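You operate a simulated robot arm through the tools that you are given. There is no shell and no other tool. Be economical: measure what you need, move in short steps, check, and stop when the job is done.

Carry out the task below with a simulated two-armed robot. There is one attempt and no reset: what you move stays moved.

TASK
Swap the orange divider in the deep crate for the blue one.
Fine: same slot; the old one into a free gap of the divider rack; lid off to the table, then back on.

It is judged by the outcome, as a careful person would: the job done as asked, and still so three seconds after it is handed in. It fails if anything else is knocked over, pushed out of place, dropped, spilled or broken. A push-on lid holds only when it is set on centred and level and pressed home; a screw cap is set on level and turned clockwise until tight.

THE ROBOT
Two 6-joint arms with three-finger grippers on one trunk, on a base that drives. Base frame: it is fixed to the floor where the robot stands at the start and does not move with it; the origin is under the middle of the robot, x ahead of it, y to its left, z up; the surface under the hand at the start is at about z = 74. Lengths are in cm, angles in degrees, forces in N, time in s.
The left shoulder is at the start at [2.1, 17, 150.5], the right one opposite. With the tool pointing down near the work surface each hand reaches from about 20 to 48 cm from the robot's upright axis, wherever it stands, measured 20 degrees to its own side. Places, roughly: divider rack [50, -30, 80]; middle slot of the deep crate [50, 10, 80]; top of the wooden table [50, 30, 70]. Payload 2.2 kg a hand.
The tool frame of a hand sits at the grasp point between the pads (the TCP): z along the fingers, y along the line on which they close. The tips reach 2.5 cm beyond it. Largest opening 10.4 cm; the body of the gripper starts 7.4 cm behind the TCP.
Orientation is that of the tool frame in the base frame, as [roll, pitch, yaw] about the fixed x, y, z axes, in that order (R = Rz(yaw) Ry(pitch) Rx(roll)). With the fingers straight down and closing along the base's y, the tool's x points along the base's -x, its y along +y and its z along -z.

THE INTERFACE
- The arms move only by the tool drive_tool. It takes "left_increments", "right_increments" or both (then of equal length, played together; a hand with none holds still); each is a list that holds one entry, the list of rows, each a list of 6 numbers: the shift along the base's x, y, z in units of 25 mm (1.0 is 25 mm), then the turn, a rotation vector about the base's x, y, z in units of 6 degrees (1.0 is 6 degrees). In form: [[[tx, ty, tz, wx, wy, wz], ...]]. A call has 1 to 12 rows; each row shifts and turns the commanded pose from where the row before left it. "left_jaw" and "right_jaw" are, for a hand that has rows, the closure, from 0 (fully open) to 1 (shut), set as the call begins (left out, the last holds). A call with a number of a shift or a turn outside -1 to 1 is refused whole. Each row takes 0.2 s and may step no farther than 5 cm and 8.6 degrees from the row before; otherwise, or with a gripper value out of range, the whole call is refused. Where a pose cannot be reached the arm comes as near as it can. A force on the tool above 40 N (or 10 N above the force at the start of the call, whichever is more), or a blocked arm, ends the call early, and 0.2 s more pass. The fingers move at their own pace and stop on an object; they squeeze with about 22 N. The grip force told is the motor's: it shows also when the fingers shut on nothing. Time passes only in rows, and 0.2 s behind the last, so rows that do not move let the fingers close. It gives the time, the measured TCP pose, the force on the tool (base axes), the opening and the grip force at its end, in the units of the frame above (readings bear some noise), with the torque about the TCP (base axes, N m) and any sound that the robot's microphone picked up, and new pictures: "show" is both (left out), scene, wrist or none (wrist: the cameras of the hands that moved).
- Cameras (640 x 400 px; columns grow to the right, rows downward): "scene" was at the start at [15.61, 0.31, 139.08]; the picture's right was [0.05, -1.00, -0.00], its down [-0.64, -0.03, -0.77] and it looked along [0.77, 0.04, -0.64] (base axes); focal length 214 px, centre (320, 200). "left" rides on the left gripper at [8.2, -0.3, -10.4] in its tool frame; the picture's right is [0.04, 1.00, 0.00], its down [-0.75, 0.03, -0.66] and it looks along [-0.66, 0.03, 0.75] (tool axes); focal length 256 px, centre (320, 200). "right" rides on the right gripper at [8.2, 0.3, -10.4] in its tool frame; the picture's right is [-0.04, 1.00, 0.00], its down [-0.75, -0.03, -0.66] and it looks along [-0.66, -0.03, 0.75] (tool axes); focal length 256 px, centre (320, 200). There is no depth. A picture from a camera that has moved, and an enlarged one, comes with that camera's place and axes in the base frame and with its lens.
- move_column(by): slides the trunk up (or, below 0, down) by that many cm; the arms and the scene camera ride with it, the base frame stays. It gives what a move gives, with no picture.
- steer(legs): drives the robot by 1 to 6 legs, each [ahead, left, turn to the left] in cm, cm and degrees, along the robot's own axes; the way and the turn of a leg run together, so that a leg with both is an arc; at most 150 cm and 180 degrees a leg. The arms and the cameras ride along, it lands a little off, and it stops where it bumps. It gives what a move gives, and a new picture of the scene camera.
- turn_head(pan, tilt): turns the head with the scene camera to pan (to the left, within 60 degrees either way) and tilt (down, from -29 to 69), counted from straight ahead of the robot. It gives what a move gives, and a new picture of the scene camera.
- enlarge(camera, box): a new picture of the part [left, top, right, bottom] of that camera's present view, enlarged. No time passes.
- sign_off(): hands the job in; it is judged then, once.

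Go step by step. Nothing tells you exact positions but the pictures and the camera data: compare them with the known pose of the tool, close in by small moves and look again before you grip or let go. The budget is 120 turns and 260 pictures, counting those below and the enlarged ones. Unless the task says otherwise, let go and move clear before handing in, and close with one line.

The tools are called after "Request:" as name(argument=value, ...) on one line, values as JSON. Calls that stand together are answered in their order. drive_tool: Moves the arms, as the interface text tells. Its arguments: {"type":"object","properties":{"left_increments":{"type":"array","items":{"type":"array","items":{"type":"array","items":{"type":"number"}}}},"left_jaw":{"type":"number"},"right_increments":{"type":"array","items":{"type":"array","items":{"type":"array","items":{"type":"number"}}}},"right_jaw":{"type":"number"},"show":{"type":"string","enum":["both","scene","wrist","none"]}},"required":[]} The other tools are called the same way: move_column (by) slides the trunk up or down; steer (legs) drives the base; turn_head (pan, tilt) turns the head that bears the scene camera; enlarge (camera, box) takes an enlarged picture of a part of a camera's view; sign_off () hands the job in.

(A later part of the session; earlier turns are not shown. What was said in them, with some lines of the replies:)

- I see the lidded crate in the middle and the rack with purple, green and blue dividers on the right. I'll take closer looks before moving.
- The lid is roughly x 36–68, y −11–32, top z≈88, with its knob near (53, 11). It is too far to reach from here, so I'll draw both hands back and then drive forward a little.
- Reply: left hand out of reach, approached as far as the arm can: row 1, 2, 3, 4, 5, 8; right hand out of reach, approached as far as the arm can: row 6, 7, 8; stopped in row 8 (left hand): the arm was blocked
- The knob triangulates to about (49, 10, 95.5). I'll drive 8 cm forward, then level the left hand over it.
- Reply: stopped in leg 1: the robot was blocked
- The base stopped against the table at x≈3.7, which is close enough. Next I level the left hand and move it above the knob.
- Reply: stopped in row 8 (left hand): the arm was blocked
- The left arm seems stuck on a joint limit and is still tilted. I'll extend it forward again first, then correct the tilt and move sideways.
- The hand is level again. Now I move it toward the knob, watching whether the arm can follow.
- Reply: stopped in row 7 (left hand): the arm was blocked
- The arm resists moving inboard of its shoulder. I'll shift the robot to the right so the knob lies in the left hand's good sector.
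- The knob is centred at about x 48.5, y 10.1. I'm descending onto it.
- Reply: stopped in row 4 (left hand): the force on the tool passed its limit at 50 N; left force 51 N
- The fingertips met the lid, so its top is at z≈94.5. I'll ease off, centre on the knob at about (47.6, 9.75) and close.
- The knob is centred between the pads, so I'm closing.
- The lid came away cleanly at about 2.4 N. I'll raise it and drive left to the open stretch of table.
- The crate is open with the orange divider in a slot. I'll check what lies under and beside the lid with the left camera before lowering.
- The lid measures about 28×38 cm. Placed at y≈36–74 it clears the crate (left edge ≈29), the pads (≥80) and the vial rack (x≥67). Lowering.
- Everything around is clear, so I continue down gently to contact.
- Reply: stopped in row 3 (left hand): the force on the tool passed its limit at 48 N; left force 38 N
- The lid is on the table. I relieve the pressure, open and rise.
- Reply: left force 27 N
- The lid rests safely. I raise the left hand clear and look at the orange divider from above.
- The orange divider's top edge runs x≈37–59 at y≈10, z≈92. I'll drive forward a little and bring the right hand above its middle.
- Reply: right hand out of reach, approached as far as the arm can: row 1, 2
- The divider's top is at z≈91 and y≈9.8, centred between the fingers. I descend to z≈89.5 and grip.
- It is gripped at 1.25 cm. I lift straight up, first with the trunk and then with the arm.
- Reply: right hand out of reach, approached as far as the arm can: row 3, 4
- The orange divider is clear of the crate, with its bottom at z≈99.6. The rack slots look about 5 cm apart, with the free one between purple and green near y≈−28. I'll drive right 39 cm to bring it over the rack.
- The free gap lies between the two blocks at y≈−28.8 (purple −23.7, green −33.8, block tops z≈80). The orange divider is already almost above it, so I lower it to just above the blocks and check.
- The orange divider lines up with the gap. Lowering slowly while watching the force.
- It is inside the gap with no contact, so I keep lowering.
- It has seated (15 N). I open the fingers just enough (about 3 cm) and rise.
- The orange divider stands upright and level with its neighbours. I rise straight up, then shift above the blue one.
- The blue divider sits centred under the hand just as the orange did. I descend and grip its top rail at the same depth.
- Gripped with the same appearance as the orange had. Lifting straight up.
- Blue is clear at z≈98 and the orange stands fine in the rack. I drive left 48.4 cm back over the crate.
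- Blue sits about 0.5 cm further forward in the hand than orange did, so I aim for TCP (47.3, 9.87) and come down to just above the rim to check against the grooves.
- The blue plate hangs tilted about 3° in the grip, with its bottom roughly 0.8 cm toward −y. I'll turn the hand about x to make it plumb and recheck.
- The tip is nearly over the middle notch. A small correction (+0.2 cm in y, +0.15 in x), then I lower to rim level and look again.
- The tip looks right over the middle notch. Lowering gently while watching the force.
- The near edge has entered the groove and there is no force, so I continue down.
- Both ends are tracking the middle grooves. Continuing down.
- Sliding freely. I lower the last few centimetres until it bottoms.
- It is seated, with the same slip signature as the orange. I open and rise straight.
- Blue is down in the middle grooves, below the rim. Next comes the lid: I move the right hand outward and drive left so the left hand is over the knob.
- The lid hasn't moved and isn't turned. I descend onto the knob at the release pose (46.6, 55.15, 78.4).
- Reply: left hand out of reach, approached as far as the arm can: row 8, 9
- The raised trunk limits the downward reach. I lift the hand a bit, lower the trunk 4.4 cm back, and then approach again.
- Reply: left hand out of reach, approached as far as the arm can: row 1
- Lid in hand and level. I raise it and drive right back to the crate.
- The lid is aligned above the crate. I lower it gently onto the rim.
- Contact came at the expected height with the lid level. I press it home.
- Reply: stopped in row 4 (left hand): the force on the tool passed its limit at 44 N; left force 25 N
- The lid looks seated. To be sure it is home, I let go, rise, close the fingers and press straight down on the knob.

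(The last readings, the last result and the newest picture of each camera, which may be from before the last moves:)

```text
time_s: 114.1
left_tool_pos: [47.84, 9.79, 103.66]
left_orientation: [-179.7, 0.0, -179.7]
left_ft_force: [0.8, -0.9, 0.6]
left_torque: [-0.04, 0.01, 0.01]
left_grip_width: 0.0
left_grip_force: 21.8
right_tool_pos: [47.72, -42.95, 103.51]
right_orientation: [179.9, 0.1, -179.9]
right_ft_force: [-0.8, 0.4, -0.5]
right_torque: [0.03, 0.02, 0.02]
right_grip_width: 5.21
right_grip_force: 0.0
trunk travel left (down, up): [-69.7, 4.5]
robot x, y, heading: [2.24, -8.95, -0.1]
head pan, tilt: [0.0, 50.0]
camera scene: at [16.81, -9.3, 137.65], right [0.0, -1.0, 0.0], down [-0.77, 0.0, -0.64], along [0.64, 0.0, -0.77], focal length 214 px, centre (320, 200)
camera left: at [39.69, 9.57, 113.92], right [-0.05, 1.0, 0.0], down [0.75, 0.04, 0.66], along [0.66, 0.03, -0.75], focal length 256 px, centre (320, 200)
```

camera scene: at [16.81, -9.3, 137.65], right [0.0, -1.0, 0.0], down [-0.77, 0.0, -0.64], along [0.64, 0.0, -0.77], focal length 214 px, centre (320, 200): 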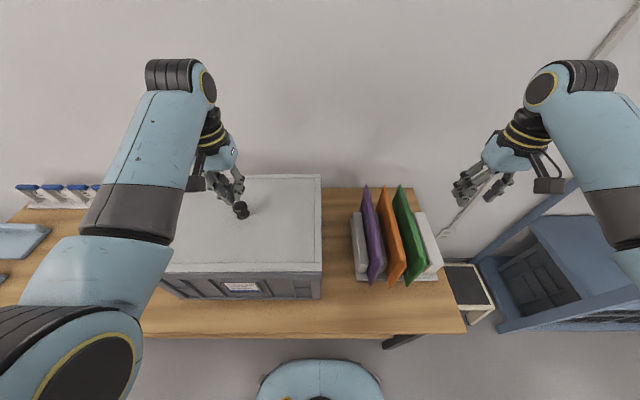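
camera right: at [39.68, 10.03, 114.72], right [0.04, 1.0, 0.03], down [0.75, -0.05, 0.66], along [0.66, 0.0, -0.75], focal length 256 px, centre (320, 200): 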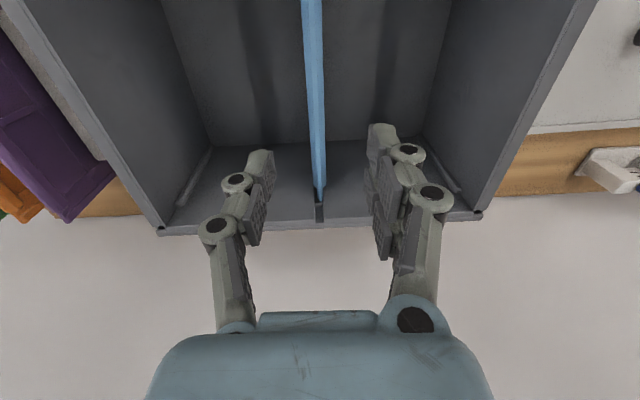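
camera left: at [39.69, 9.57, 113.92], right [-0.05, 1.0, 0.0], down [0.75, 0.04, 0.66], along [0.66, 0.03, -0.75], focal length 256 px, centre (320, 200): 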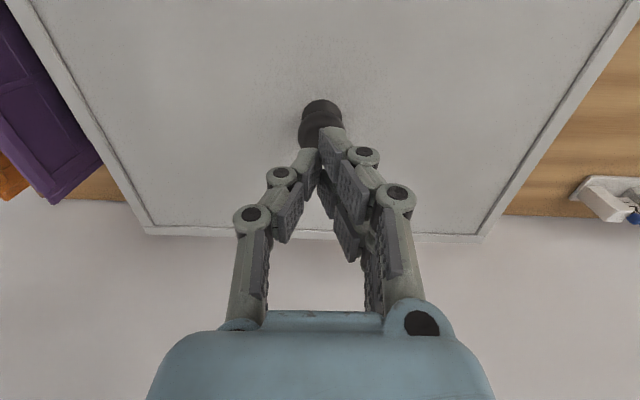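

Request:
drive_tool(left_increments=[[[0, 0, -0.2, 0, 0, 0], [0, 0, -0.2, 0, 0, 0], [0, 0, -0.15, 0, 0, 0], [0, 0, -0.15, 0, 0, 0], [0, 0, -0.15, 0, 0, 0], [0, 0, -0.15, 0, 0, 0], [0, 0, -0.15, 0, 0, 0], [0, 0, -0.15, 0, 0, 0], [0, 0, -0.15, 0, 0, 0], [0, 0, -0.15, 0, 0, 0]]])

Request:
enlarge(camera="scene", box=[140, 150, 340, 310])

```text
time_s: 116.0
left_tool_pos: [47.96, 9.82, 100.73]
left_orientation: [-179.8, 0.4, -179.6]
left_ft_force: [-12.5, -0.7, 21.7]
left_torque: [0.06, 0.36, 0.04]
left_grip_width: 0.6
left_grip_force: 22.1
right_tool_pos: [47.45, -42.96, 103.69]
right_orientation: [179.7, 0.2, -179.9]
right_ft_force: [-0.7, -0.2, -0.1]
right_torque: [-0.01, 0.03, 0.0]
right_grip_width: 5.17
right_grip_force: 0.1
trunk travel left (down, up): [-69.7, 4.5]
robot x, y, heading: [1.76, -8.99, 0.3]
head pan, tilt: [0.0, 50.0]
stopped in row 9 (left hand): the force on the tool passed its limit at 45 N (the readings are from after the stop); the commanded pose is now the measured one
camera scene: at [16.53, -9.36, 137.69], right [0.0, -1.0, 0.0], down [-0.77, 0.0, -0.64], along [0.64, 0.0, -0.77], focal length 214 px, centre (320, 200)
camera left: at [39.71, 9.64, 111.02], right [-0.05, 1.0, 0.0], down [0.75, 0.04, 0.66], along [0.66, 0.03, -0.75], focal length 256 px, centre (320, 200)
```

scene: 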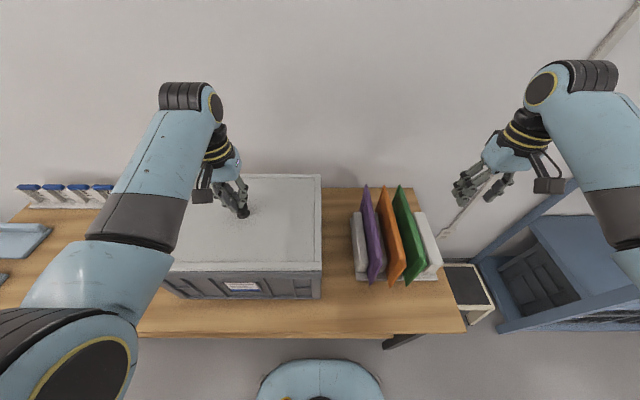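
left: 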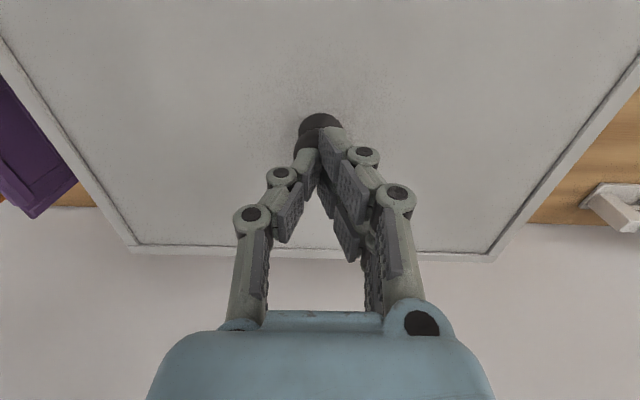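

```text
2.50 times, centred on (240, 230) of scene
camera zoom: at [16.53, -9.36, 137.69], right [0.0, -1.0, 0.0], down [-0.77, 0.0, -0.64], along [0.64, 0.0, -0.77], focal length 536 px, centre (520, 125)
```

zoom: 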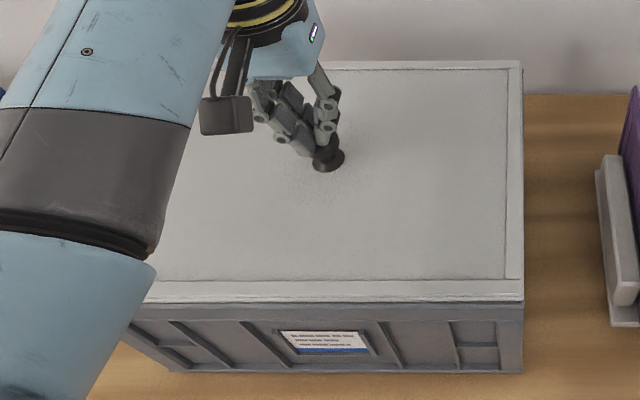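

Pressed with 45 N and the lid didn't shift. I rise clear and take a last look around.

Request:
drive_tool(left_increments=[[[0, 0, 0.5, 0, 0, 0], [0.1, 0.1, 0.8, 0, 0, 0], [0.2, 0.2, 0.8, 0, 0, 0], [0.3, 0.2, 0.5, 0, 0, 0], [0.3, 0.2, 0.2, 0, 0, 0]]], show="none")

Request:
steer(legs=[[-12, 0, 0]])

Request:
turn_head(pan=0, tilt=35)

Request:
enlarge(camera="scene", box=[140, 200, 440, 380])

```text
time_s: 117.2
left_tool_pos: [50.58, 11.69, 107.39]
left_orientation: [-179.9, 0.3, -179.6]
left_ft_force: [0.5, -0.2, -0.4]
left_torque: [0.01, 0.01, -0.01]
left_grip_width: 0.01
left_grip_force: 21.7
right_tool_pos: [47.69, -42.88, 103.56]
right_orientation: [180.0, 0.0, -179.9]
right_ft_force: [0.6, 0.7, -0.8]
right_torque: [0.0, 0.01, 0.02]
right_grip_width: 5.21
right_grip_force: 0.1
trunk travel left (down, up): [-69.7, 4.5]
robot x, y, heading: [2.12, -9.15, 0.2]
head pan, tilt: [0.0, 50.0]
```

```text
time_s: 118.5
left_tool_pos: [38.51, 11.73, 107.52]
left_orientation: [-179.9, 0.4, -179.7]
left_ft_force: [0.3, 0.2, 0.2]
left_torque: [0.01, 0.01, 0.02]
left_grip_width: 0.01
left_grip_force: 21.6
right_tool_pos: [35.65, -42.85, 103.55]
right_orientation: [179.9, 0.2, -179.8]
right_ft_force: [0.1, -0.6, 0.1]
right_torque: [0.01, -0.03, 0.01]
right_grip_width: 5.2
right_grip_force: 0.1
trunk travel left (down, up): [-69.7, 4.5]
robot x, y, heading: [-9.84, -9.0, 0.1]
head pan, tilt: [0.0, 50.0]
camera scene: at [4.78, -9.32, 137.65], right [0.0, -1.0, 0.0], down [-0.77, 0.0, -0.64], along [0.64, 0.0, -0.77], focal length 214 px, centre (320, 200)
```

scene: 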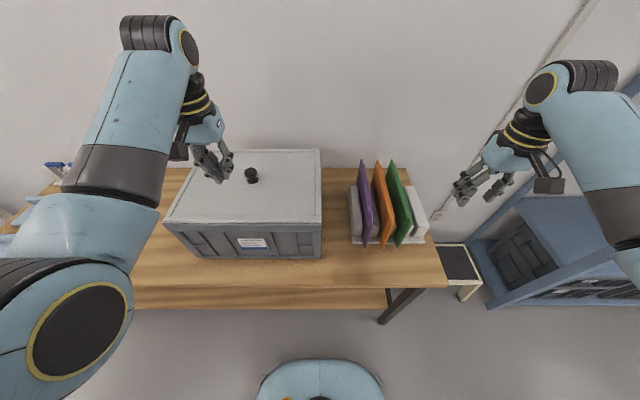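

```text
time_s: 119.2
left_tool_pos: [38.52, 11.6, 107.49]
left_orientation: [-179.8, 0.5, -179.6]
left_ft_force: [-0.6, 0.2, 0.9]
left_torque: [0.02, 0.0, 0.01]
left_grip_width: 0.0
left_grip_force: 21.9
right_tool_pos: [35.65, -43.01, 103.57]
right_orientation: [179.7, 0.1, -179.9]
right_ft_force: [-0.1, -0.5, 0.1]
right_torque: [-0.01, -0.01, -0.01]
right_grip_width: 5.2
right_grip_force: 0.2
trunk travel left (down, up): [-69.7, 4.5]
robot x, y, heading: [-10.16, -9.04, -0.0]
head pan, tilt: [0.0, 35.0]
camera scene: at [5.97, -9.32, 139.81], right [0.0, -1.0, 0.0], down [-0.57, 0.0, -0.82], along [0.82, 0.0, -0.57], focal length 214 px, centre (320, 200)
```

scene: 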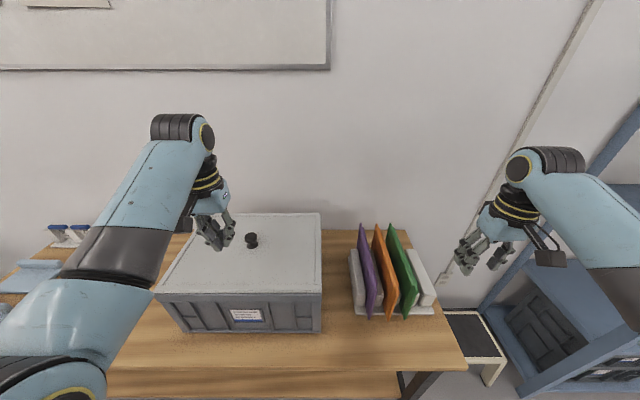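

```text
2.13 times, centred on (290, 290) of scene
camera zoom: at [5.97, -9.32, 139.81], right [0.0, -1.0, 0.0], down [-0.57, 0.0, -0.82], along [0.82, 0.0, -0.57], focal length 458 px, centre (384, 8)
```

zoom: 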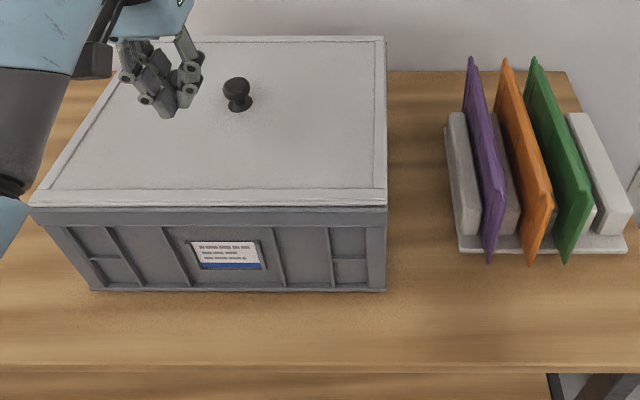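

The lid is on level, the orange divider stands in the rack, and nothing else has been disturbed. I'm handing in.

Request:
sign_off()

```text
The job is handed in.
```

The blue divider is in the crate's middle slot where the orange one was. The orange one stands in the rack's free gap between purple and green, and the lid is back on, level and pressed down.
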